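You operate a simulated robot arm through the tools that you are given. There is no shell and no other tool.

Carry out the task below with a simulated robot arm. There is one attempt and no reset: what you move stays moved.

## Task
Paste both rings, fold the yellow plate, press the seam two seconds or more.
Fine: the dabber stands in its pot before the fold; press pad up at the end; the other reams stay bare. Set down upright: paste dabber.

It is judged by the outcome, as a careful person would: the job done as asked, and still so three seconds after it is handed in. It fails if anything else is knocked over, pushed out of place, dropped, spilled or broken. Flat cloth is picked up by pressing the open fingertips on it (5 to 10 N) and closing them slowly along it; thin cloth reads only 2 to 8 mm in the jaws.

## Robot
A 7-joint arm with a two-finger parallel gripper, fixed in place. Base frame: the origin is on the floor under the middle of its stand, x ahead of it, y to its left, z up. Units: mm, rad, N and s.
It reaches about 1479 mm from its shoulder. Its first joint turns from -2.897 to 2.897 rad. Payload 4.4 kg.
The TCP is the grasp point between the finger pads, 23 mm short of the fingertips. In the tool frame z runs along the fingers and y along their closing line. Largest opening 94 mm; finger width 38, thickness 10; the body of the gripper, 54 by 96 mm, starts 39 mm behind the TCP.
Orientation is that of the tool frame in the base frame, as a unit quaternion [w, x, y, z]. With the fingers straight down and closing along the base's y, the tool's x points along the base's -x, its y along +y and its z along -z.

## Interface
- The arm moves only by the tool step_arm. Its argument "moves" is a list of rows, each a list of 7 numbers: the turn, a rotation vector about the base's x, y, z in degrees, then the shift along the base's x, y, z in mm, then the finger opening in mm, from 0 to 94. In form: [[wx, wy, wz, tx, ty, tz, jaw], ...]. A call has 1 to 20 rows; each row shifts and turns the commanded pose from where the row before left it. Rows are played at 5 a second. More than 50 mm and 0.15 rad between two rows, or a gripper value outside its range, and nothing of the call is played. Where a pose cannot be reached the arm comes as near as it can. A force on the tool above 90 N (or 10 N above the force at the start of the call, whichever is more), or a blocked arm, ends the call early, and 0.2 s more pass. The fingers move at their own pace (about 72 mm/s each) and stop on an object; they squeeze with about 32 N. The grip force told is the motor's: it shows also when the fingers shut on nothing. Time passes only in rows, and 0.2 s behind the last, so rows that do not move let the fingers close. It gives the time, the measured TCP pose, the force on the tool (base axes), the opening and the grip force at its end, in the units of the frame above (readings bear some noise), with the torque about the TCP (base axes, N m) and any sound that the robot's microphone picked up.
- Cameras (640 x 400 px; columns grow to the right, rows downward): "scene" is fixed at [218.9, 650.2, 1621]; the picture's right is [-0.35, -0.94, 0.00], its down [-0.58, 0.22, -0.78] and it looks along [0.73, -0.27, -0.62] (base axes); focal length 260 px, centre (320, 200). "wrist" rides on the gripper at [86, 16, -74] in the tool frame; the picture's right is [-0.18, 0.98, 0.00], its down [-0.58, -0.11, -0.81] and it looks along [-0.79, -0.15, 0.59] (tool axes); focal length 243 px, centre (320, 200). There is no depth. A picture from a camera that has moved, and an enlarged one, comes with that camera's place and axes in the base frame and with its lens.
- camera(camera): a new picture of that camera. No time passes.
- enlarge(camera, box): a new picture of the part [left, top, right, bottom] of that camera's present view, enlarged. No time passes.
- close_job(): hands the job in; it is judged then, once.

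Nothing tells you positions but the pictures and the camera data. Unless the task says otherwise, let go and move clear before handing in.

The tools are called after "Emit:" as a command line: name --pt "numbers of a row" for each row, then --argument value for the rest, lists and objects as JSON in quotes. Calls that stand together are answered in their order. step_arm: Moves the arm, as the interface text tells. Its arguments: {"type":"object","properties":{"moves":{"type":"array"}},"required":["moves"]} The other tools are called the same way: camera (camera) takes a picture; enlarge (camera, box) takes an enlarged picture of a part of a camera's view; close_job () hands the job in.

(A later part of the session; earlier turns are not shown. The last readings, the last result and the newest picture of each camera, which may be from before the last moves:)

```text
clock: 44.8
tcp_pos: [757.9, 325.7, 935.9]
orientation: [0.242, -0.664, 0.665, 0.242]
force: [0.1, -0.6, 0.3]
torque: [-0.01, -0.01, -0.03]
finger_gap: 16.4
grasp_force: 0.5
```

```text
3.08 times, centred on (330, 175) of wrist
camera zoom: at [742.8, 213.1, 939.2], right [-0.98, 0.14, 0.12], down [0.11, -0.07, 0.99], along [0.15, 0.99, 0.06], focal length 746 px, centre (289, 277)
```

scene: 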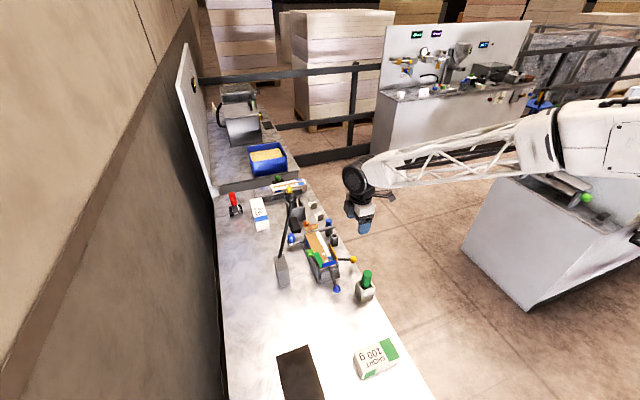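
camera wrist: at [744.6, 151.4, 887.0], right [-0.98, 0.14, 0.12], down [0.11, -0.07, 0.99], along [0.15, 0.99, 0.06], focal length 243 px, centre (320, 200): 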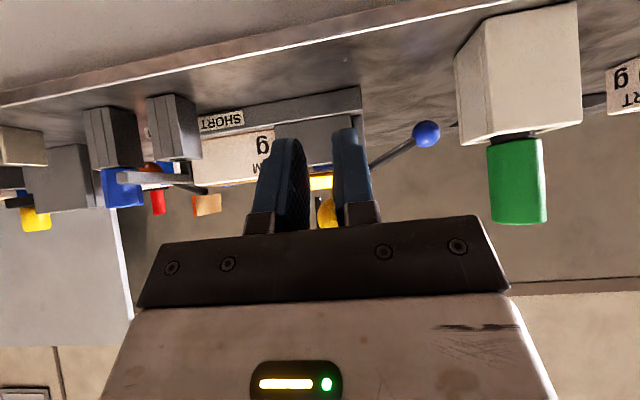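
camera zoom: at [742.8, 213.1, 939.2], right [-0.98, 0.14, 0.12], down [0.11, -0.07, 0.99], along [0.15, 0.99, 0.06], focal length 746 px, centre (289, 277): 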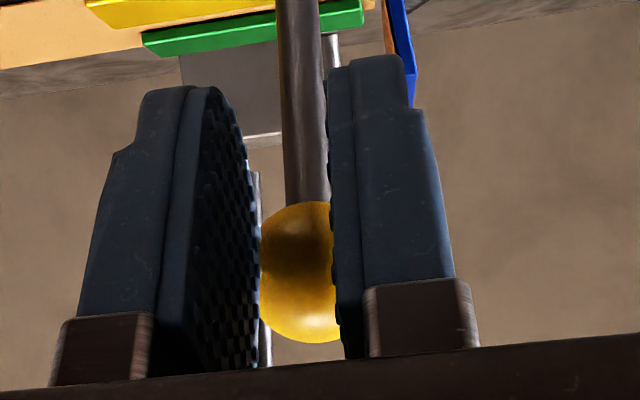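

The flap has now folded across the top with a seam line down the middle. I'll push a little further until the plate seats flat.

Emit:
step_arm --pt "0 0 0 0 6.4 3.6 16"

Emit:
step_arm --pt "0 0 0 0 3.4 1.6 16"

Emit:
step_arm --pt "0 0 0 0 3.4 1.5 16"

Emit:
enlarge --camera "scene" --box '[310, 220, 390, 290]'

Emit:
enlarge --camera "wrist" --box '[230, 110, 430, 240]'

```text
clock: 45.2
tcp_pos: [757.5, 331.8, 939.6]
orientation: [0.242, -0.664, 0.665, 0.242]
force: [1.3, -8.3, -5.7]
torque: [-0.11, 0.04, -0.12]
finger_gap: 17.2
grasp_force: 1.5
```

```text
clock: 45.6
tcp_pos: [758.7, 335.2, 940.9]
orientation: [0.242, -0.664, 0.665, 0.242]
force: [13.0, -19.7, -17.6]
torque: [-0.34, 0.2, -0.52]
finger_gap: 21.5
grasp_force: 6.1
```

```text
clock: 46.0
tcp_pos: [758.7, 339.9, 943.7]
orientation: [0.242, -0.664, 0.665, 0.241]
force: [15.2, -25.6, -14.0]
torque: [-0.46, 0.04, -0.34]
finger_gap: 25.7
grasp_force: 33.8
```

```text
5.71 times, centred on (350, 255) of scene
camera zoom: at [218.9, 650.2, 1621.0], right [-0.35, -0.94, 0.0], down [-0.58, 0.22, -0.78], along [0.73, -0.27, -0.62], focal length 1483 px, centre (149, -114)
```

zoom: 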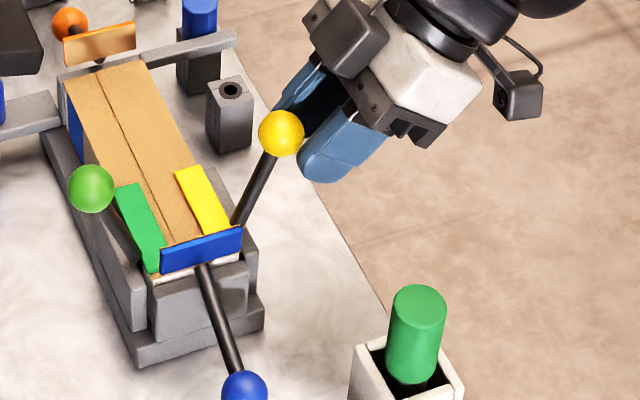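

```text
3.08 times, centred on (330, 175) of wrist
camera zoom: at [743.4, 226.0, 945.7], right [-0.98, 0.14, 0.12], down [0.11, -0.07, 0.99], along [0.15, 0.99, 0.06], focal length 746 px, centre (289, 277)
```

zoom: 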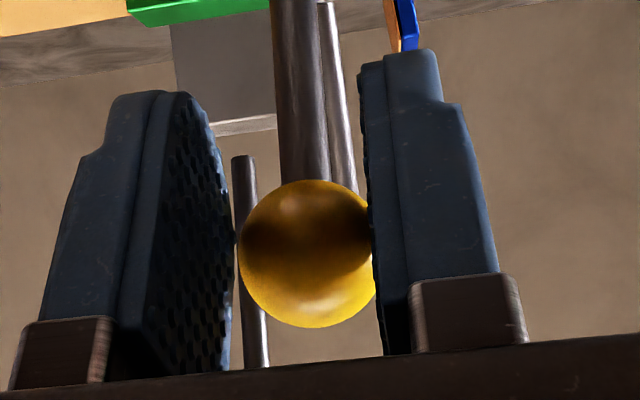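

The plate has hit its stop, with the ball at (365, 947), mirroring the green one. I'll open the fingers and back out.

Emit:
step_arm --pt "0 0 0 0 -1 0 40" --pt "0 0 0 0 -2 0 50" --pt "0 0 0 0 -15 -5 50" --pt "0 0 0 0 -30 -5 50" --pt "0 0 0 0 -30 10 50" --pt "0 0 0 0 -20 40 50"

Emit:
enlarge --camera "scene" --box '[290, 210, 390, 300]'

Emit:
camera --camera "wrist"

```text
clock: 47.4
tcp_pos: [757.6, 240.4, 983.0]
orientation: [-0.241, 0.665, -0.664, -0.242]
force: [-0.7, 1.3, -1.0]
torque: [0.04, -0.01, 0.04]
finger_gap: 49.9
grasp_force: 0.0
```

```text
4.44 times, centred on (340, 255) of scene
camera zoom: at [218.9, 650.2, 1621.0], right [-0.35, -0.94, 0.0], down [-0.58, 0.22, -0.78], along [0.73, -0.27, -0.62], focal length 1154 px, centre (231, -44)
```

zoom: 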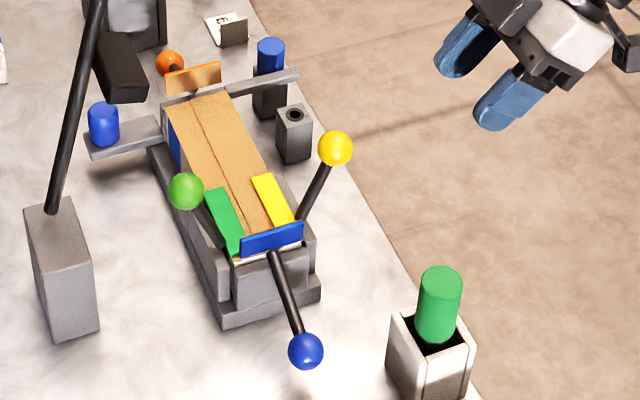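

```text
taken
camera wrist: at [742.8, 128.4, 985.2], right [-0.98, 0.14, 0.12], down [0.11, -0.07, 0.99], along [0.15, 0.99, 0.06], focal length 243 px, centre (320, 200)
```

wrist: 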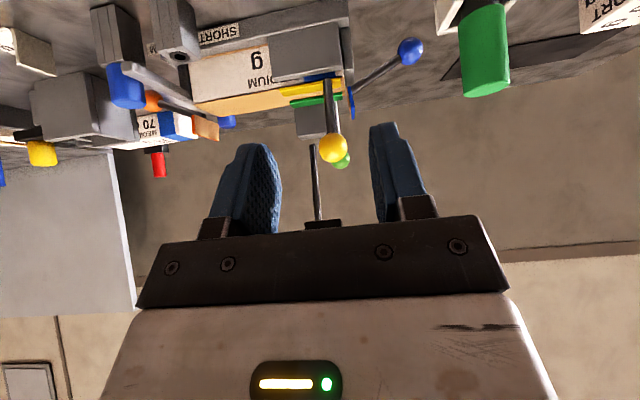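

The fold stays in place. Now for the press lever: I'll level the tool and rise to view the lever from the front.

Emit:
step_arm --pt "-8 0 0 11 0 44 60" --pt "-8 0 0 11 0 44 60" --pt "-8 0 0 11 10 44 60" --pt "-8 0 0 11 30 40 60" --pt "-8 0 0 10 40 20 60" --pt "0 0 0 0 10 10 60"

Emit:
camera --camera "wrist"

Emit:
camera --camera "scene"

```text
refused: row 4 steps farther than a row can; nothing moved
```

```text
taken
camera wrist: at [742.8, 128.4, 985.2], right [-0.98, 0.14, 0.12], down [0.11, -0.07, 0.99], along [0.15, 0.99, 0.06], focal length 243 px, centre (320, 200)
```

wrist: 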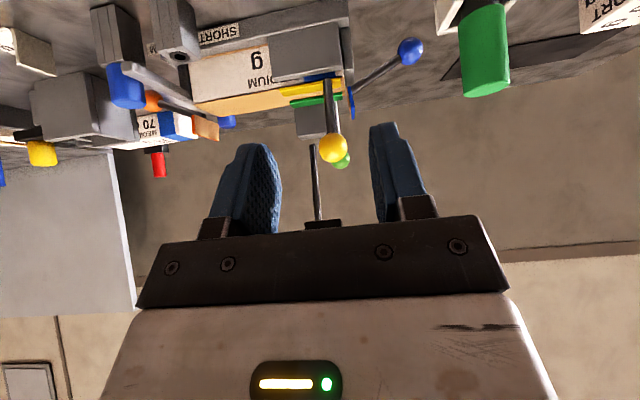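

```text
taken
```

scene: 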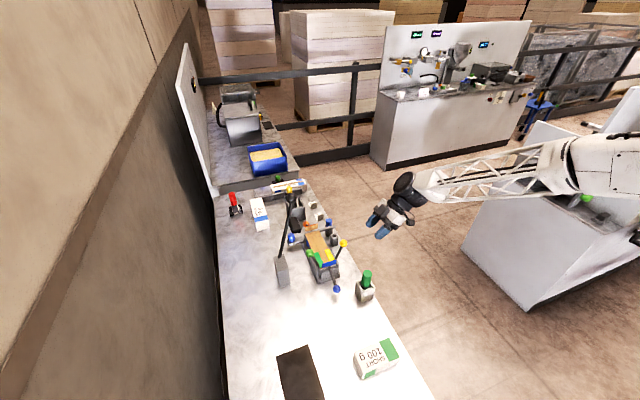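

Emit:
step_arm --pt "-8 0 0 11 0 42 60" --pt "-8 0 0 11 0 42 60" --pt "-8 0 0 11 10 42 60" --pt "-8 0 0 11 20 38 60" --pt "-8 0 0 10 30 30 60" --pt "0 0 0 0 30 20 60"

Emit:
camera --camera "wrist"

Emit:
camera --camera "scene"

```text
clock: 48.8
tcp_pos: [812.7, 331.5, 1197.3]
orientation: [-0.001, -0.707, 0.707, 0.0]
force: [0.1, 0.0, 0.7]
torque: [-0.05, -0.01, -0.01]
finger_gap: 60.1
grasp_force: 0.1
```

```text
taken
camera wrist: at [797.3, 246.7, 1272.6], right [-0.98, 0.18, 0.0], down [0.11, 0.58, 0.81], along [0.15, 0.79, -0.59], focal length 243 px, centre (320, 200)
```

wrist: 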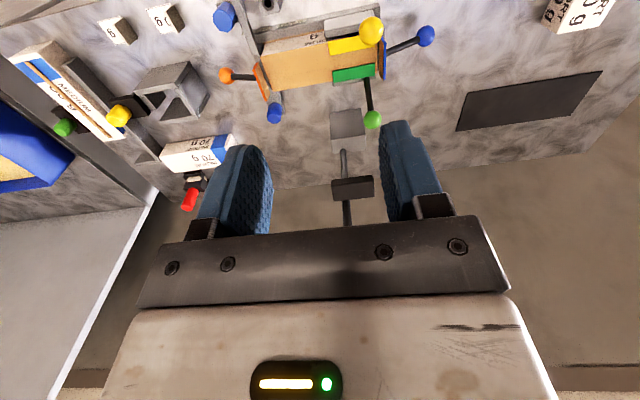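

```text
taken
```

scene: 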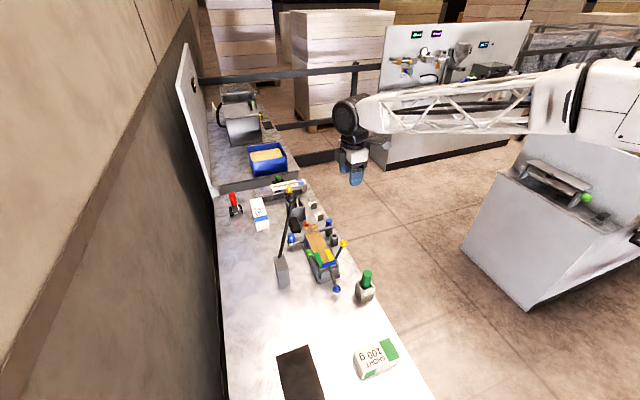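

The lever lies in the plane x≈811, with its pivot near (y 583, z 907), ball near (521.6, 1149.5) and a 60 mm pad centred at x≈802. I'll move over the ball to grip it from above.

Emit:
step_arm --pt "0 0 0 0 10 15 64" --pt "0 0 0 0 40 5 64" --pt "0 0 0 0 45 0 64" --pt "0 0 0 0 45 0 64" --pt "0 0 0 -0.7 45 0 64" --pt "0 0 0 0 5 0 64"

Emit:
camera --camera "wrist"

Emit:
enlarge --camera "scene" --box '[240, 140, 360, 260]'

```text
clock: 50.2
tcp_pos: [810.8, 521.5, 1216.5]
orientation: [0.0, 0.708, -0.707, 0.0]
force: [0.0, -0.7, 0.6]
torque: [-0.01, 0.02, 0.01]
finger_gap: 63.8
grasp_force: 0.1
```

```text
taken
camera wrist: at [795.9, 437.0, 1292.3], right [-0.98, 0.18, 0.0], down [0.11, 0.58, 0.81], along [0.15, 0.79, -0.59], focal length 243 px, centre (320, 200)
```

wrist: 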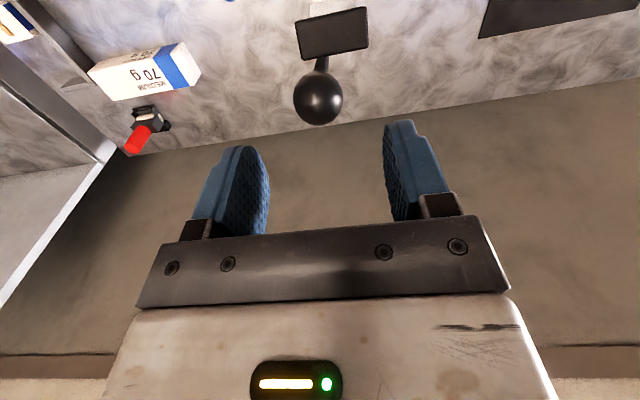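

```text
3.33 times, centred on (300, 200) of scene
camera zoom: at [218.9, 650.2, 1621.0], right [-0.35, -0.94, 0.0], down [-0.58, 0.22, -0.78], along [0.73, -0.27, -0.62], focal length 865 px, centre (387, 200)
```

zoom: 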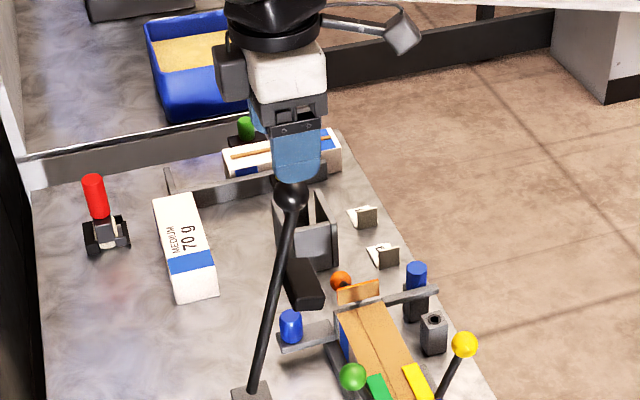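

The ball is centred between the fingers. Going down around it.

Emit:
step_arm --pt "0 0 0 1 0 -22 64" --pt "0 0 0 0 0 -22 64" --pt "0 0 0 0 0 -16 64" --pt "0 0 0 0 0 -8 64" --pt "0 0 0 0 0 0 64"

Emit:
camera --camera "wrist"

```text
clock: 51.4
tcp_pos: [811.2, 520.7, 1148.3]
orientation: [0.0, 0.708, -0.707, 0.0]
force: [-0.3, -0.3, 0.1]
torque: [0.06, 0.03, -0.01]
finger_gap: 64.2
grasp_force: 0.2
```

```text
taken
camera wrist: at [797.4, 435.9, 1224.1], right [-0.98, 0.18, 0.0], down [0.11, 0.58, 0.81], along [0.15, 0.79, -0.59], focal length 243 px, centre (320, 200)
```

wrist: 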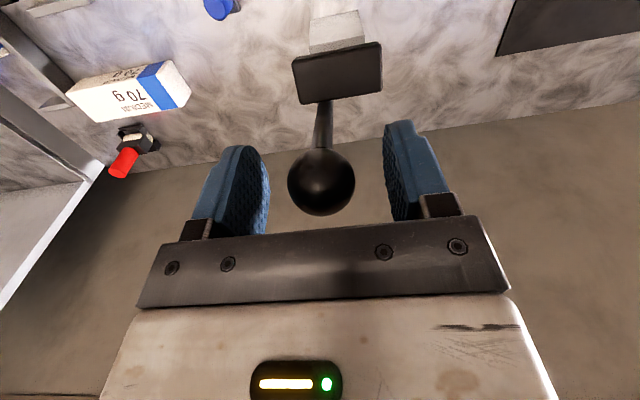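

Emit:
step_arm --pt "0 0 0 0 0 0 45" --pt "0 0 0 0 0 0 36" --pt "0 0 0 0 0 0 30" --pt "0 0 0 0 0 0 24" --pt "0 0 0 0 0 0 24"

```text
clock: 52.6
tcp_pos: [811.2, 521.5, 1148.4]
orientation: [0.0, -0.707, 0.707, 0.0]
force: [-26.9, -4.5, 0.8]
torque: [-0.1, 0.0, -0.03]
finger_gap: 31.0
grasp_force: 45.3
```

Gripped at 31 mm with some side bias, so I'll trim x and begin swinging the lever along its arc, tilting the tool with it.

Emit:
step_arm --pt "0 0 0 -1.7 0 0 24" --pt "2.4 0 0 0 -8 -2.2 24" --pt "2.4 0 0 0 -8 -2.4 24" --pt "2.4 0 0 0 -8.2 -3 24"

Emit:
camera --camera "wrist"

Emit:
enlarge --camera "scene" --box '[240, 140, 360, 290]'

```text
clock: 53.6
tcp_pos: [811.0, 496.2, 1141.5]
orientation: [0.044, -0.705, 0.706, 0.044]
force: [28.3, -1.5, -3.3]
torque: [-0.54, 0.03, 0.03]
finger_gap: 31.1
grasp_force: 45.4
```

```text
taken
camera wrist: at [796.4, 403.0, 1205.4], right [-0.98, 0.18, 0.02], down [0.11, 0.47, 0.87], along [0.15, 0.86, -0.49], focal length 243 px, centre (320, 200)
```

wrist: 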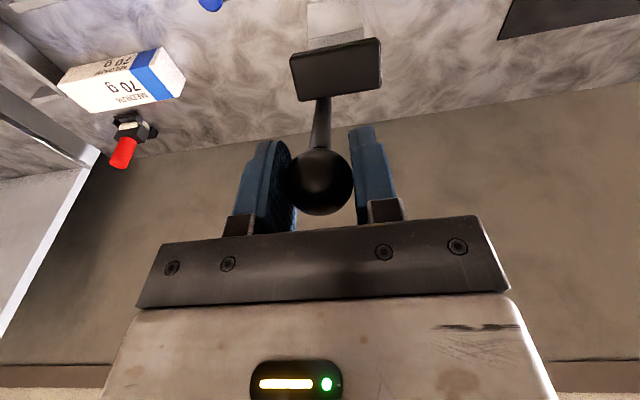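

```text
2.67 times, centred on (300, 215) of scene
camera zoom: at [218.9, 650.2, 1621.0], right [-0.35, -0.94, 0.0], down [-0.58, 0.22, -0.78], along [0.73, -0.27, -0.62], focal length 692 px, centre (373, 160)
```

zoom: 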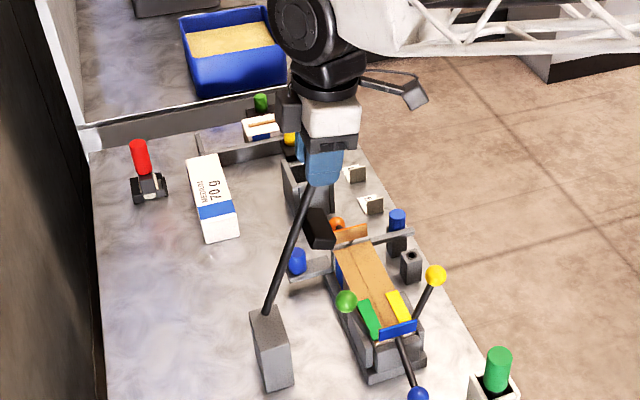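

The lever follows nicely. I'll trim x back by about 0.9 mm and continue the swing.

Emit:
step_arm --pt "0 0 0 0.9 0 0 24" --pt "2.4 0 0 0 -8 -3.3 24" --pt "2.4 0 0 0 -15.9 -7.1 24" --pt "2.4 0 0 0 -15.4 -8.2 24" --pt "2.4 0 0 0 -14.8 -9.2 24"

Emit:
camera --camera "wrist"

Emit:
enlarge --camera "scene" --box '[240, 140, 380, 290]'

```text
clock: 54.8
tcp_pos: [810.9, 442.9, 1115.0]
orientation: [-0.102, 0.7, -0.699, -0.103]
force: [1.2, -1.6, 7.8]
torque: [0.7, 0.02, -0.2]
finger_gap: 31.2
grasp_force: 44.9
```

```text
taken
camera wrist: at [796.6, 339.8, 1161.3], right [-0.98, 0.18, 0.05], down [0.11, 0.32, 0.94], along [0.15, 0.93, -0.34], focal length 243 px, centre (320, 200)
```

wrist: 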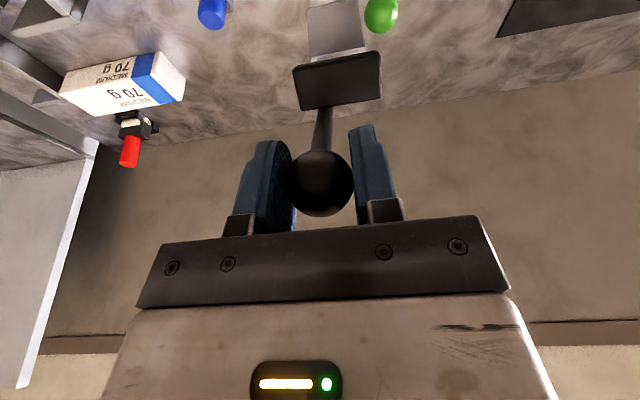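

```text
2.67 times, centred on (310, 215) of scene
camera zoom: at [218.9, 650.2, 1621.0], right [-0.35, -0.94, 0.0], down [-0.58, 0.22, -0.78], along [0.73, -0.27, -0.62], focal length 692 px, centre (347, 160)
```

zoom: 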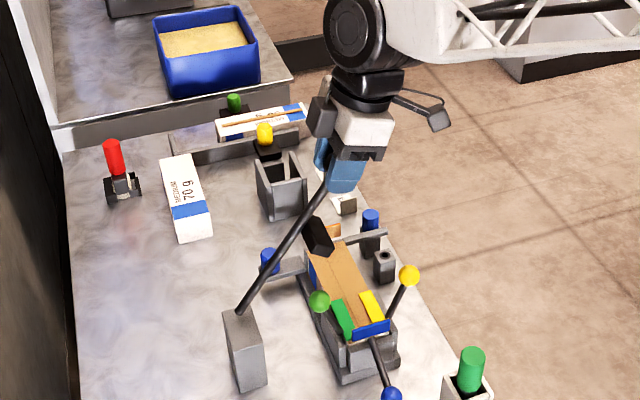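

Emit:
step_arm --pt "2.4 0 0 0 -14.1 -10.3 24" --pt "2.4 0 0 0 -13.4 -11.2 24" --pt "2.4 0 0 0 -12.5 -12.1 24" --pt "2.4 0 0 0 -11.7 -13 24"

Emit:
step_arm --pt "2.4 0 0 0 -10.8 -13.7 24" --pt "2.4 0 0 0 -9.7 -14.5 24" --pt "2.4 0 0 0 -8.7 -15.1 24"

Emit:
camera --camera "wrist"

Emit:
enlarge --camera "scene" --box '[260, 160, 400, 300]'

```text
clock: 55.8
tcp_pos: [813.3, 390.7, 1065.3]
orientation: [0.16, -0.688, 0.689, 0.163]
force: [-7.2, -7.2, 5.6]
torque: [0.11, -0.12, 0.03]
finger_gap: 31.3
grasp_force: 45.1
```

```text
clock: 56.6
tcp_pos: [811.7, 361.9, 1023.9]
orientation: [0.204, -0.677, 0.678, 0.203]
force: [-6.3, -3.4, 1.7]
torque: [0.19, -0.01, -0.08]
finger_gap: 31.3
grasp_force: 45.1
```

```text
taken
camera wrist: at [796.6, 249.9, 1038.5], right [-0.98, 0.15, 0.1], down [0.11, 0.04, 0.99], along [0.15, 0.99, -0.05], focal length 243 px, centre (320, 200)
```

wrist: 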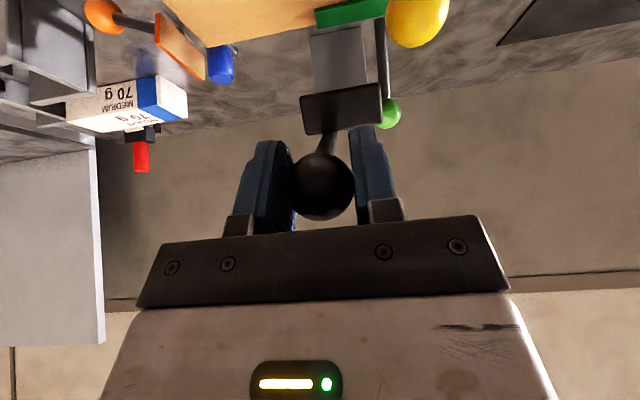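

```text
2.86 times, centred on (330, 230) of scene
camera zoom: at [218.9, 650.2, 1621.0], right [-0.35, -0.94, 0.0], down [-0.58, 0.22, -0.78], along [0.73, -0.27, -0.62], focal length 742 px, centre (291, 114)
```

zoom: 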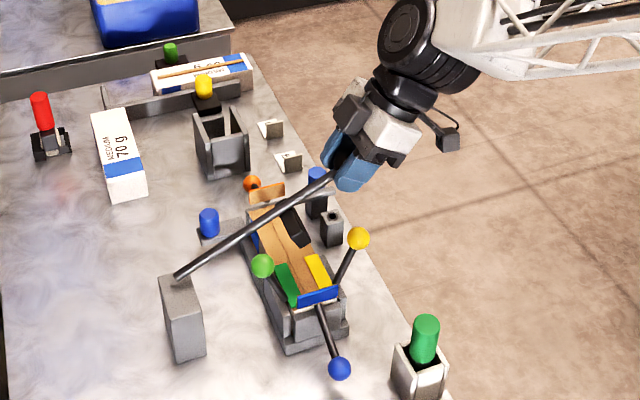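

The arc model fits well (lever at about 28° above horizontal). Continuing down.

Emit:
step_arm --pt "2.2 0 0 0 -7.7 -15.7 24" --pt "2.2 0 0 0 -6.5 -16.2 24" --pt "2.2 0 0 0 -5.4 -16.6 24"

Emit:
enlarge --camera "scene" --box '[280, 200, 400, 300]'

Emit:
camera --camera "wrist"

```text
clock: 57.4
tcp_pos: [812.0, 342.4, 974.7]
orientation: [-0.243, 0.664, -0.664, -0.243]
force: [-4.2, 1.8, -1.4]
torque: [0.1, 0.04, -0.2]
finger_gap: 31.3
grasp_force: 45.3
```

```text
4.00 times, centred on (340, 250) of scene
camera zoom: at [218.9, 650.2, 1621.0], right [-0.35, -0.94, 0.0], down [-0.58, 0.22, -0.78], along [0.73, -0.27, -0.62], focal length 1038 px, centre (240, 0)
```

zoom: 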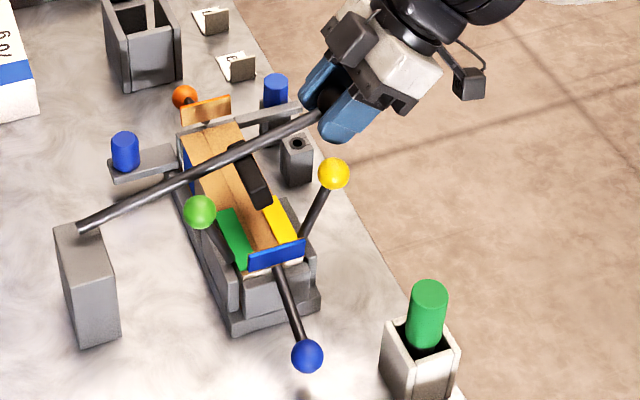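

```text
taken
camera wrist: at [796.6, 229.8, 976.6], right [-0.98, 0.14, 0.12], down [0.11, -0.08, 0.99], along [0.15, 0.99, 0.06], focal length 243 px, centre (320, 200)
```

wrist: 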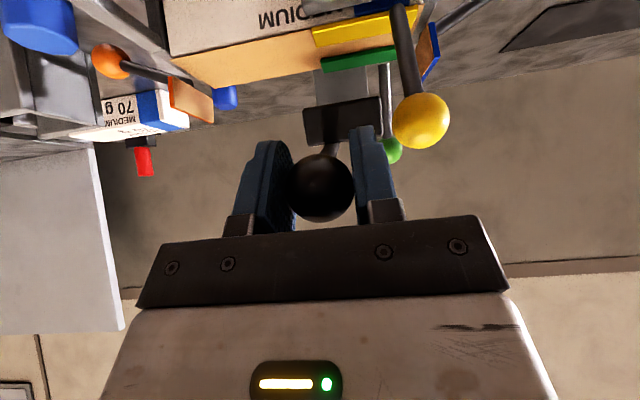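

Emit:
step_arm --pt "1.5 0 0 0 -4.2 -16.9 24" --pt "1.5 0 0 0 -3.1 -17.2 24"

Emit:
step_arm --pt "1.5 0 0 0 -1 -8.7 24"

Emit:
enlarge --camera "scene" --box '[280, 200, 400, 300]'

Emit:
camera --camera "wrist"

```text
clock: 58.0
tcp_pos: [813.5, 336.4, 941.2]
orientation: [-0.261, 0.658, -0.657, -0.26]
force: [4.8, -2.7, 0.7]
torque: [0.43, 0.07, -0.15]
finger_gap: 31.1
grasp_force: 45.5
```

```text
clock: 58.4
tcp_pos: [812.7, 333.1, 932.1]
orientation: [0.269, -0.654, 0.654, 0.268]
force: [15.0, -1.3, 2.6]
torque: [0.63, 0.1, -0.08]
finger_gap: 31.1
grasp_force: 45.0
```

```text
4.00 times, centred on (340, 250) of scene
camera zoom: at [218.9, 650.2, 1621.0], right [-0.35, -0.94, 0.0], down [-0.58, 0.22, -0.78], along [0.73, -0.27, -0.62], focal length 1038 px, centre (240, 0)
```

zoom: 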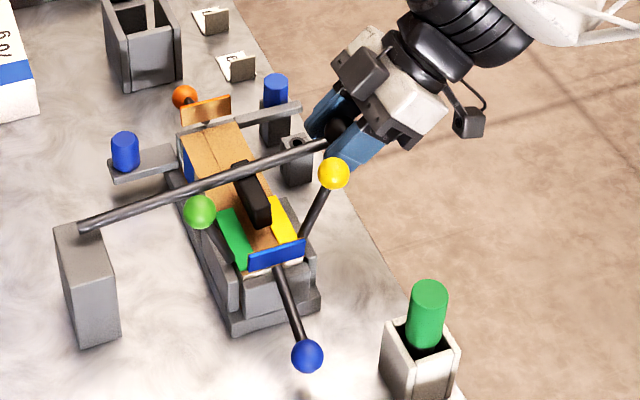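

```text
taken
camera wrist: at [796.5, 221.8, 925.4], right [-0.98, 0.13, 0.13], down [0.11, -0.15, 0.98], along [0.15, 0.98, 0.14], focal length 243 px, centre (320, 200)
```

wrist: 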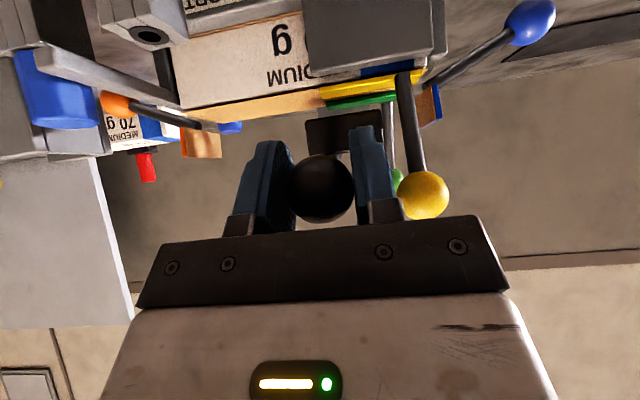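

Emit:
enlarge --camera "wrist" --box '[280, 90, 460, 240]'

Emit:
enlarge --camera "scene" --box '[325, 215, 385, 265]'

```text
2.67 times, centred on (370, 165) of wrist
camera zoom: at [796.5, 221.8, 925.4], right [-0.98, 0.13, 0.13], down [0.11, -0.15, 0.98], along [0.15, 0.98, 0.14], focal length 647 px, centre (187, 293)
```

zoom: 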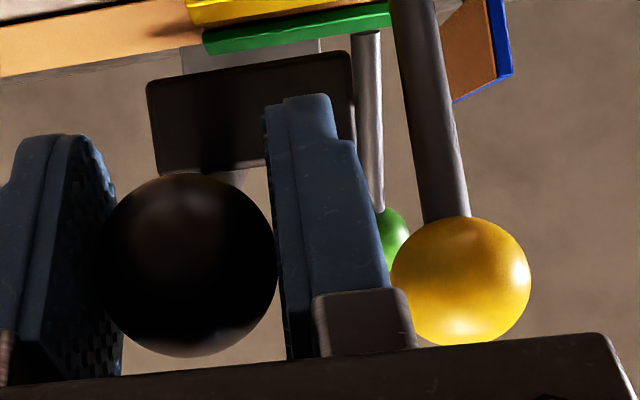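

```text
8.00 times, centred on (355, 240) of scene
camera zoom: at [218.9, 650.2, 1621.0], right [-0.35, -0.94, 0.0], down [-0.58, 0.22, -0.78], along [0.73, -0.27, -0.62], focal length 2077 px, centre (40, -120)
```

zoom: 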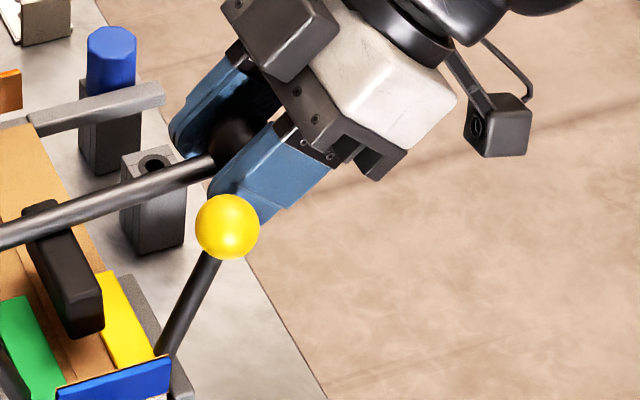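

There's no contact with the yellow knob (about 11 mm clear). I'll trim x by 0.5 mm and keep lowering until the pad bears on the seam.

Emit:
step_arm --pt "0 0 0 0.5 -0.6 -6 24"

Emit:
step_arm --pt "0 0 0 0 -0.4 -5 24"

Emit:
enlarge --camera "scene" --box '[290, 210, 370, 280]'

```text
clock: 58.8
tcp_pos: [811.4, 333.7, 926.2]
orientation: [-0.269, 0.655, -0.653, -0.27]
force: [5.6, -6.6, 4.9]
torque: [1.18, 0.0, 0.07]
finger_gap: 31.2
grasp_force: 44.9
```

```text
clock: 59.2
tcp_pos: [813.0, 334.0, 921.6]
orientation: [-0.269, 0.654, -0.654, -0.269]
force: [4.5, -7.4, 4.2]
torque: [1.08, 0.03, 0.01]
finger_gap: 31.3
grasp_force: 45.1
```

```text
5.71 times, centred on (330, 245) of scene
camera zoom: at [218.9, 650.2, 1621.0], right [-0.35, -0.94, 0.0], down [-0.58, 0.22, -0.78], along [0.73, -0.27, -0.62], focal length 1483 px, centre (263, -57)
```

zoom: 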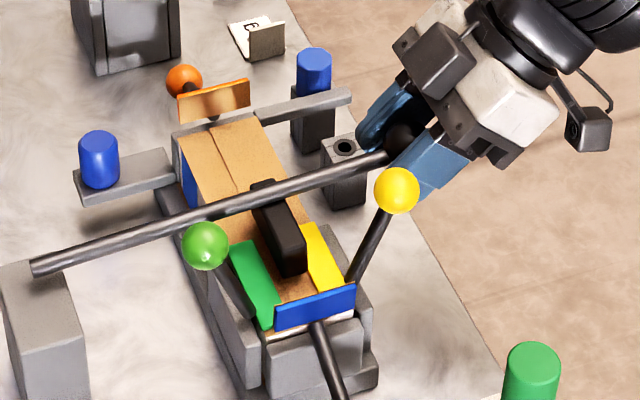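

Emit:
step_arm --pt "0 0 0 0 -0.2 -4 24"

Emit:
step_arm --pt "0 0 0 0 0 -4 24"

Emit:
step_arm --pt "0 0 0 0 0 -4 24"

Emit:
enlarge --camera "scene" --box '[290, 210, 370, 280]'

```text
clock: 59.6
tcp_pos: [811.0, 334.6, 917.3]
orientation: [0.269, -0.654, 0.654, 0.269]
force: [2.1, -5.1, 3.8]
torque: [1.05, 0.0, 0.03]
finger_gap: 31.2
grasp_force: 45.0
```

```text
clock: 60.0
tcp_pos: [811.6, 333.1, 914.2]
orientation: [0.268, -0.654, 0.654, 0.269]
force: [1.9, -3.5, 4.1]
torque: [1.16, 0.01, 0.02]
finger_gap: 31.2
grasp_force: 45.2
```

```text
clock: 60.4
tcp_pos: [811.8, 333.1, 910.6]
orientation: [0.269, -0.654, 0.654, 0.268]
force: [2.6, -3.3, 4.2]
torque: [1.22, 0.0, -0.01]
finger_gap: 31.1
grasp_force: 44.8
```

```text
5.71 times, centred on (330, 245) of scene
camera zoom: at [218.9, 650.2, 1621.0], right [-0.35, -0.94, 0.0], down [-0.58, 0.22, -0.78], along [0.73, -0.27, -0.62], focal length 1483 px, centre (263, -57)
```

zoom: 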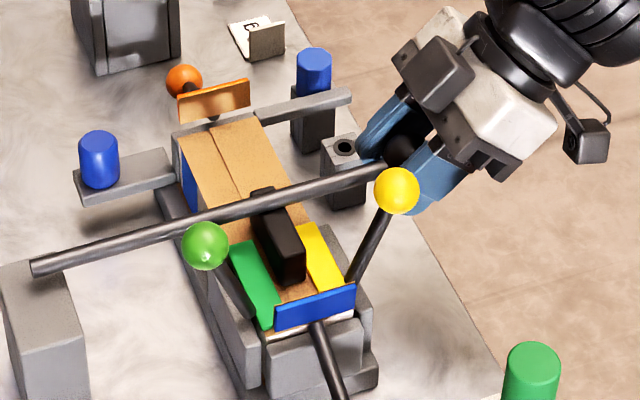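

Emit:
step_arm --pt "0 0 0 0 0.2 -3 24"

Emit:
step_arm --pt "0 0 0 0 0.2 -3 24"

Emit:
step_arm --pt "0 0 0 0 0.3 -3 24"

Emit:
enlarge --camera "scene" --box '[290, 210, 370, 280]'

Emit:
camera --camera "wrist"

```text
clock: 60.8
tcp_pos: [811.9, 333.8, 905.6]
orientation: [0.269, -0.654, 0.654, 0.268]
force: [3.1, -8.1, 3.8]
torque: [1.12, 0.09, 0.02]
finger_gap: 31.3
grasp_force: 45.4
```

```text
clock: 61.2
tcp_pos: [812.4, 332.6, 904.9]
orientation: [-0.269, 0.655, -0.654, -0.268]
force: [-14.4, -22.3, 20.0]
torque: [0.03, 0.01, -0.01]
finger_gap: 31.2
grasp_force: 45.0
```

```text
clock: 61.6
tcp_pos: [812.5, 333.7, 903.1]
orientation: [-0.27, 0.655, -0.653, -0.269]
force: [-23.2, -16.2, 34.0]
torque: [-0.03, 0.06, -0.04]
finger_gap: 31.2
grasp_force: 45.3
```

```text
5.71 times, centred on (330, 245) of scene
camera zoom: at [218.9, 650.2, 1621.0], right [-0.35, -0.94, 0.0], down [-0.58, 0.22, -0.78], along [0.73, -0.27, -0.62], focal length 1483 px, centre (263, -57)
```

zoom: 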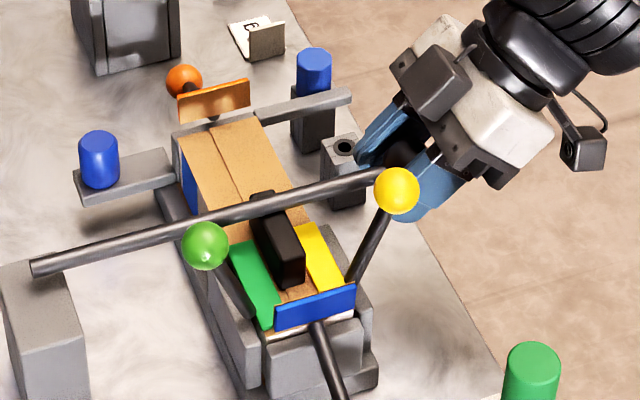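

```text
taken
camera wrist: at [796.8, 221.9, 895.8], right [-0.98, 0.13, 0.13], down [0.11, -0.16, 0.98], along [0.15, 0.98, 0.14], focal length 243 px, centre (320, 200)
```

wrist: 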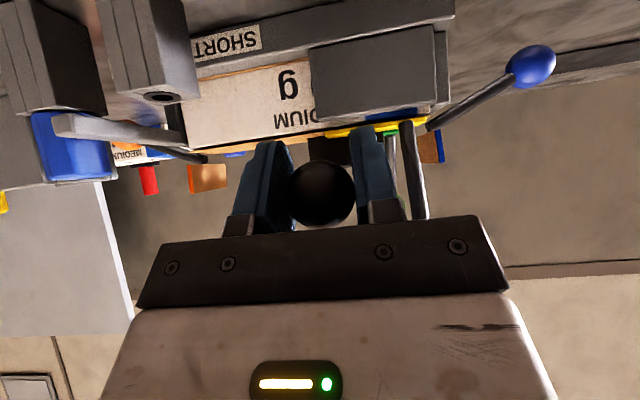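

The pad bears on the seam: 34 N at the ball, lever horizontal, pad lying between the green and yellow plates. I'm holding it well over two seconds.

Emit:
step_arm --pt "0 0 0 -0.3 0 -0.3 24" --pt "0 0 0 0 0 0 24" --pt "0 0 0 0 0 0 24" --pt "0 0 0 0 0 0 24" --pt "0 0 0 0 0 0 24" --pt "0 0 0 0 0 0 24" --pt "0 0 0 0 0 0 24" --pt "0 0 0 0 0 0 24" --pt "0 0 0 0 0 0 24" --pt "0 0 0 0 0 0 24" --pt "0 0 0 0 0 0 24" --pt "0 0 0 0 0 0 24" --pt "0 0 0 0 0 0 24" --pt "0 0 0 0 0 0 24" --pt "0 0 0 0 0 0 24" --pt "0 0 0 0 0 0 24" --pt "0 0 0 0 0 0 24" --pt "0 0 0 0 0 0 24"

Emit:
enlarge --camera "scene" --box '[290, 210, 370, 280]'

```text
clock: 65.4
tcp_pos: [811.3, 333.7, 901.0]
orientation: [0.269, -0.654, 0.654, 0.269]
force: [15.0, 21.1, 28.7]
torque: [-0.31, 0.03, 0.12]
finger_gap: 31.1
grasp_force: 45.6
```

```text
5.71 times, centred on (330, 245) of scene
camera zoom: at [218.9, 650.2, 1621.0], right [-0.35, -0.94, 0.0], down [-0.58, 0.22, -0.78], along [0.73, -0.27, -0.62], focal length 1483 px, centre (263, -57)
```

zoom: 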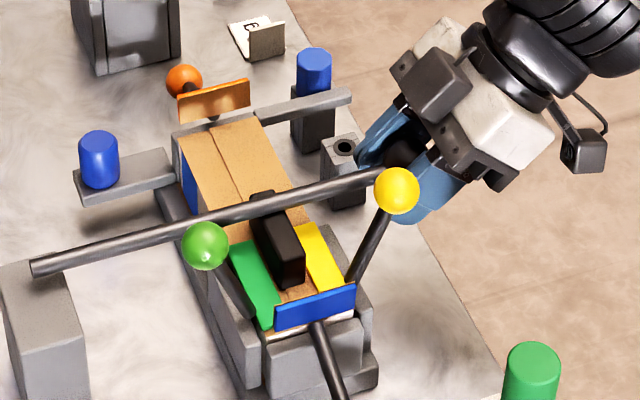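

Held nearly 4 s at about 30 N. Now raising the lever back along the same arc.

Emit:
step_arm --pt "0 0 0 0 -0.7 9.3 24" --pt "0 0 0 0 0.6 11.5 24" --pt "0 0 0 0 0.6 11.5 24" --pt "-1.5 0 0 0 1 8.7 24" --pt "-1.5 0 0 0 3.1 17.2 24" --pt "-1.5 0 0 0 4.2 16.9 24"

Emit:
enlarge --camera "scene" --box '[280, 200, 400, 300]'

Emit:
camera --camera "wrist"

```text
clock: 66.8
tcp_pos: [811.0, 341.9, 975.4]
orientation: [-0.242, 0.664, -0.664, -0.243]
force: [23.4, -5.7, -3.0]
torque: [-0.68, 0.2, 0.02]
finger_gap: 31.1
grasp_force: 44.6
```

```text
4.00 times, centred on (340, 250) of scene
camera zoom: at [218.9, 650.2, 1621.0], right [-0.35, -0.94, 0.0], down [-0.58, 0.22, -0.78], along [0.73, -0.27, -0.62], focal length 1038 px, centre (240, 0)
```

zoom: 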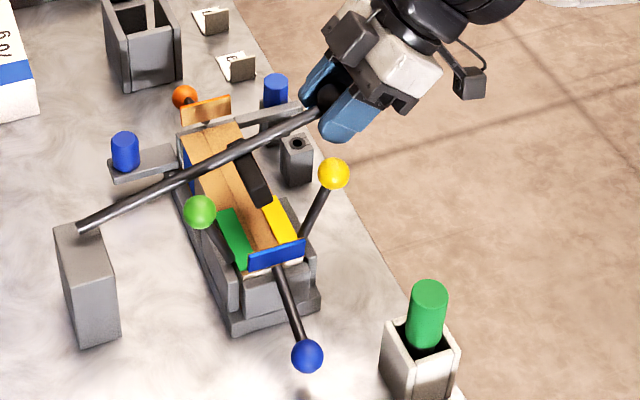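

```text
taken
camera wrist: at [796.4, 229.6, 977.4], right [-0.98, 0.14, 0.12], down [0.11, -0.08, 0.99], along [0.15, 0.99, 0.06], focal length 243 px, centre (320, 200)
```

wrist: 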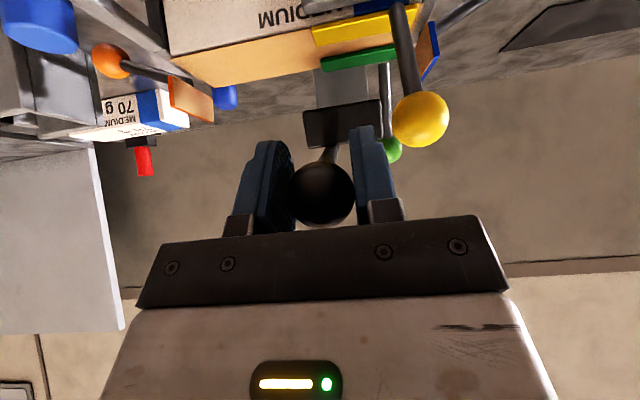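

Emit:
step_arm --pt "-2.2 0 0 0.5 5.4 16.6 24" --pt "-2.2 0 0 0 6.5 16.2 24" --pt "-2.2 0 0 0 7.7 15.7 24" --pt "-2.4 0 0 0 8.7 15.1 24" --pt "-2.4 0 0 0 9.7 14.5 24" --pt "-2.4 0 0 0 10.8 13.7 24"

Emit:
step_arm --pt "-2.4 0 0 0 11.7 13 24" --pt "-2.4 0 0 0 12.5 12.1 24" --pt "-2.4 0 0 0 13.4 11.2 24" --pt "-2.4 0 0 0 14.1 10.3 24"

Emit:
enlarge --camera "scene" --box '[250, 140, 390, 290]'

Emit:
camera --camera "wrist"

```text
clock: 68.2
tcp_pos: [811.7, 392.8, 1067.0]
orientation: [-0.16, 0.689, -0.688, -0.162]
force: [-9.5, 9.4, -13.1]
torque: [-0.64, -0.13, 0.14]
finger_gap: 31.2
grasp_force: 45.2
```

```text
clock: 69.2
tcp_pos: [813.1, 444.8, 1114.7]
orientation: [0.103, -0.699, 0.7, 0.104]
force: [-22.1, 2.5, -10.9]
torque: [-0.7, -0.01, 0.05]
finger_gap: 31.1
grasp_force: 44.7
```

```text
2.67 times, centred on (320, 215) of scene
camera zoom: at [218.9, 650.2, 1621.0], right [-0.35, -0.94, 0.0], down [-0.58, 0.22, -0.78], along [0.73, -0.27, -0.62], focal length 692 px, centre (320, 160)
```

zoom: 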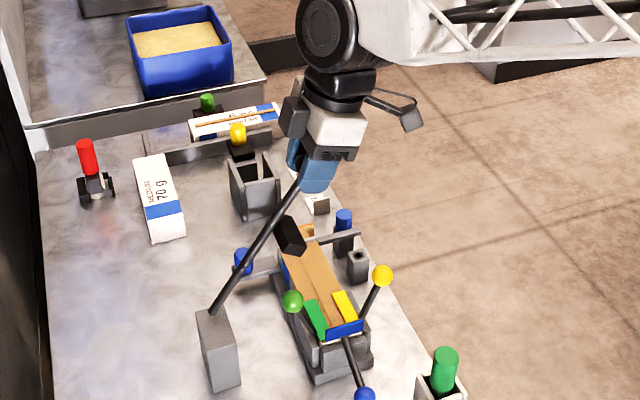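

```text
taken
camera wrist: at [796.7, 340.9, 1161.5], right [-0.98, 0.18, 0.05], down [0.11, 0.32, 0.94], along [0.15, 0.93, -0.34], focal length 243 px, centre (320, 200)
```

wrist: 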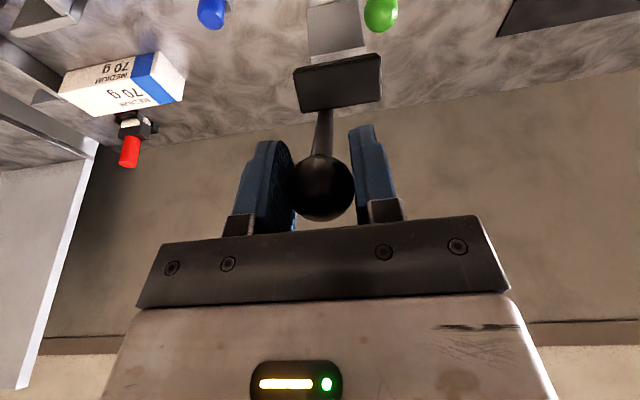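

Emit:
step_arm --pt "-2.4 0 0 -0.6 14.8 9.2 24" --pt "-2.4 0 0 0 15.4 8.2 24" --pt "-2.4 0 0 0 15.9 7.1 24" --pt "-2.4 0 0 0 8 3.3 24" --pt "-2.4 0 0 0 8.2 3 24" --pt "-2.4 0 0 0 8 2.4 24" --pt "-2.4 0 0 0 8 2.2 24" --pt "0 0 0 0 0 0 24"

Emit:
camera --camera "wrist"

Emit:
enlarge --camera "scene" --box '[240, 140, 360, 290]'

```text
clock: 71.0
tcp_pos: [811.4, 520.6, 1149.6]
orientation: [-0.001, -0.707, 0.707, 0.0]
force: [-19.0, -35.7, -11.5]
torque: [-0.06, -0.05, 0.1]
finger_gap: 31.3
grasp_force: 45.2
```

```text
taken
camera wrist: at [796.7, 435.3, 1224.3], right [-0.98, 0.18, 0.0], down [0.11, 0.58, 0.81], along [0.15, 0.79, -0.59], focal length 243 px, centre (320, 200)
```

wrist: 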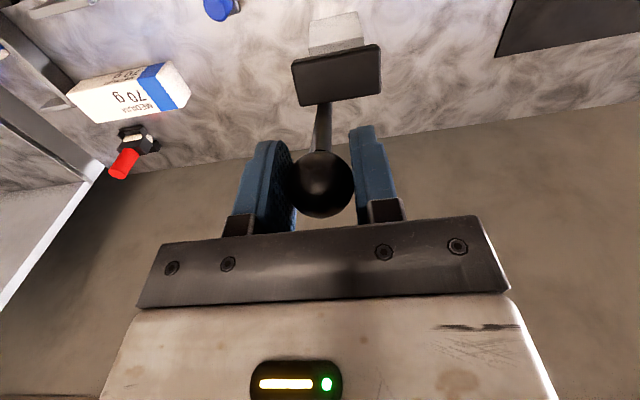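

```text
2.67 times, centred on (300, 215) of scene
camera zoom: at [218.9, 650.2, 1621.0], right [-0.35, -0.94, 0.0], down [-0.58, 0.22, -0.78], along [0.73, -0.27, -0.62], focal length 692 px, centre (373, 160)
```

zoom: 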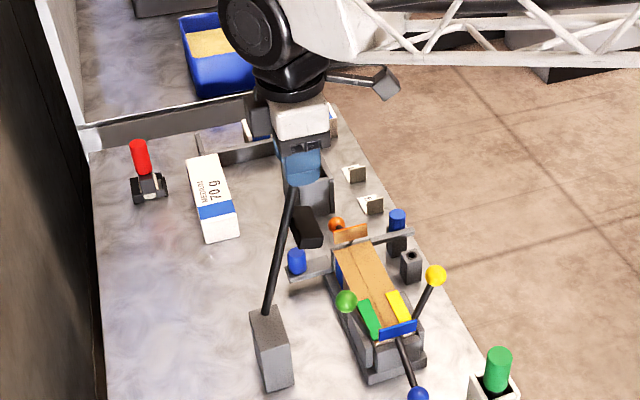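

The lever is back against its upper stop (36 N reaction). Relieving the load a touch, then releasing the ball.

Emit:
step_arm --pt "0 0 0 -0.4 -0.8 -0.2 24" --pt "0 0 0 0 0 0 31" --pt "0 0 0 0 0 0 34" --pt "0 0 0 0 0 0 42" --pt "0 0 0 0 0 0 56" --pt "0 0 0 0 0 0 66"

Emit:
camera --camera "wrist"

```text
clock: 72.4
tcp_pos: [811.3, 520.5, 1149.3]
orientation: [0.0, -0.707, 0.707, 0.0]
force: [0.2, -0.1, -0.8]
torque: [0.01, 0.0, 0.02]
finger_gap: 65.9
grasp_force: 0.1
```

```text
taken
camera wrist: at [796.2, 435.8, 1224.5], right [-0.98, 0.18, 0.0], down [0.11, 0.58, 0.81], along [0.15, 0.79, -0.59], focal length 243 px, centre (320, 200)
```

wrist: 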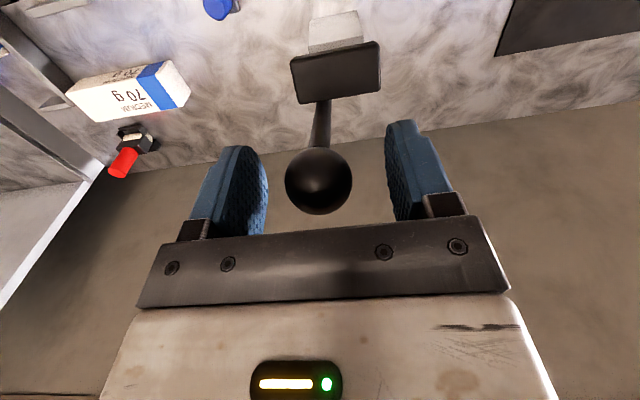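

The lever stays up on its own. Rising off the ball and withdrawing to inspect everything.

Emit:
step_arm --pt "0 0 0 0 0 20 66" --pt "0 0 0 0 0 30 66" --pt "0 0 0 0 0 30 66" --pt "0 0 0 0 -30 30 66" --pt "0 0 0 0 -45 10 66" --pt "0 0 0 0 -45 0 66" --pt "0 0 0 0 -45 0 66" --pt "0 0 0 0 -45 0 66"

Emit:
camera --camera "scene"

Emit:
enlarge --camera "scene" --box '[210, 160, 410, 320]'

Emit:
enlarge --camera "scene" --box '[290, 215, 390, 305]'

Emit:
camera --camera "wrist"

```text
clock: 74.2
tcp_pos: [812.2, 311.8, 1268.9]
orientation: [0.001, -0.707, 0.707, 0.0]
force: [0.3, -0.2, 0.1]
torque: [0.04, 0.02, 0.0]
finger_gap: 65.9
grasp_force: 0.1
```

```text
taken
```

scene: 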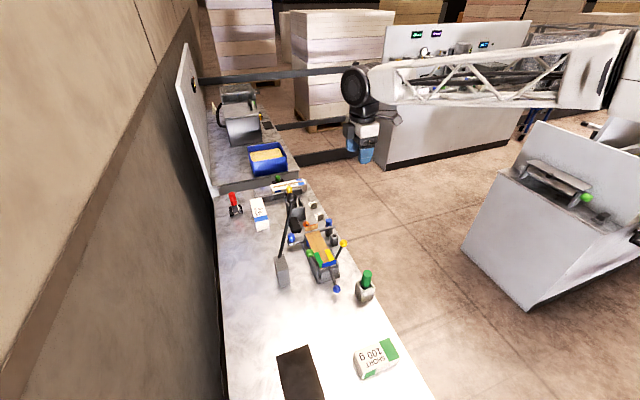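

```text
2.50 times, centred on (310, 240) of scene
camera zoom: at [218.9, 650.2, 1621.0], right [-0.35, -0.94, 0.0], down [-0.58, 0.22, -0.78], along [0.73, -0.27, -0.62], focal length 649 px, centre (345, 100)
```

zoom: 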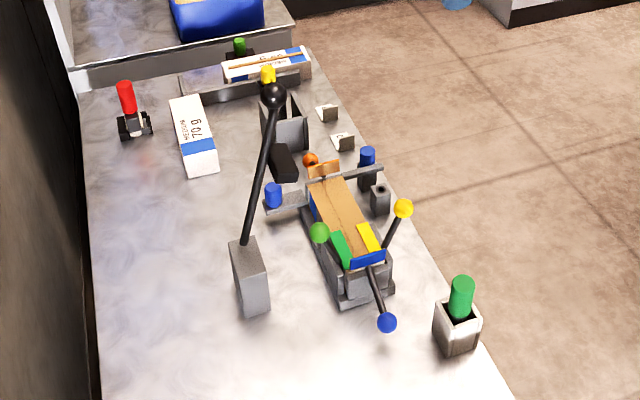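

```text
4.44 times, centred on (340, 260) of scene
camera zoom: at [218.9, 650.2, 1621.0], right [-0.35, -0.94, 0.0], down [-0.58, 0.22, -0.78], along [0.73, -0.27, -0.62], focal length 1154 px, centre (231, -67)
```

zoom: 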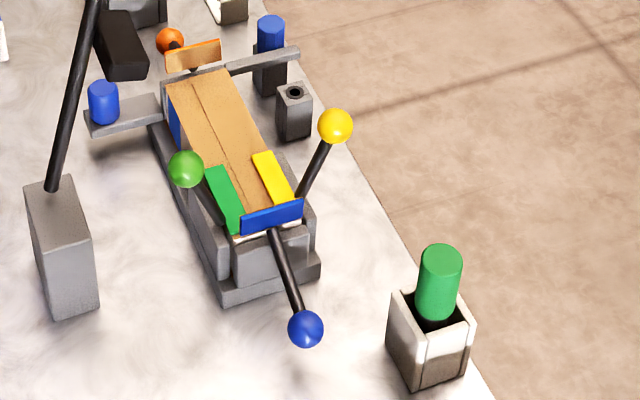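

```text
taken
camera wrist: at [796.4, 226.4, 1344.6], right [-0.98, 0.18, 0.0], down [0.11, 0.58, 0.81], along [0.15, 0.79, -0.59], focal length 243 px, centre (320, 200)
```

wrist: 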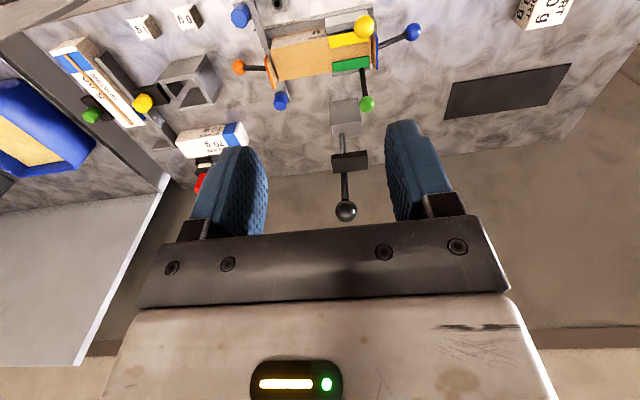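

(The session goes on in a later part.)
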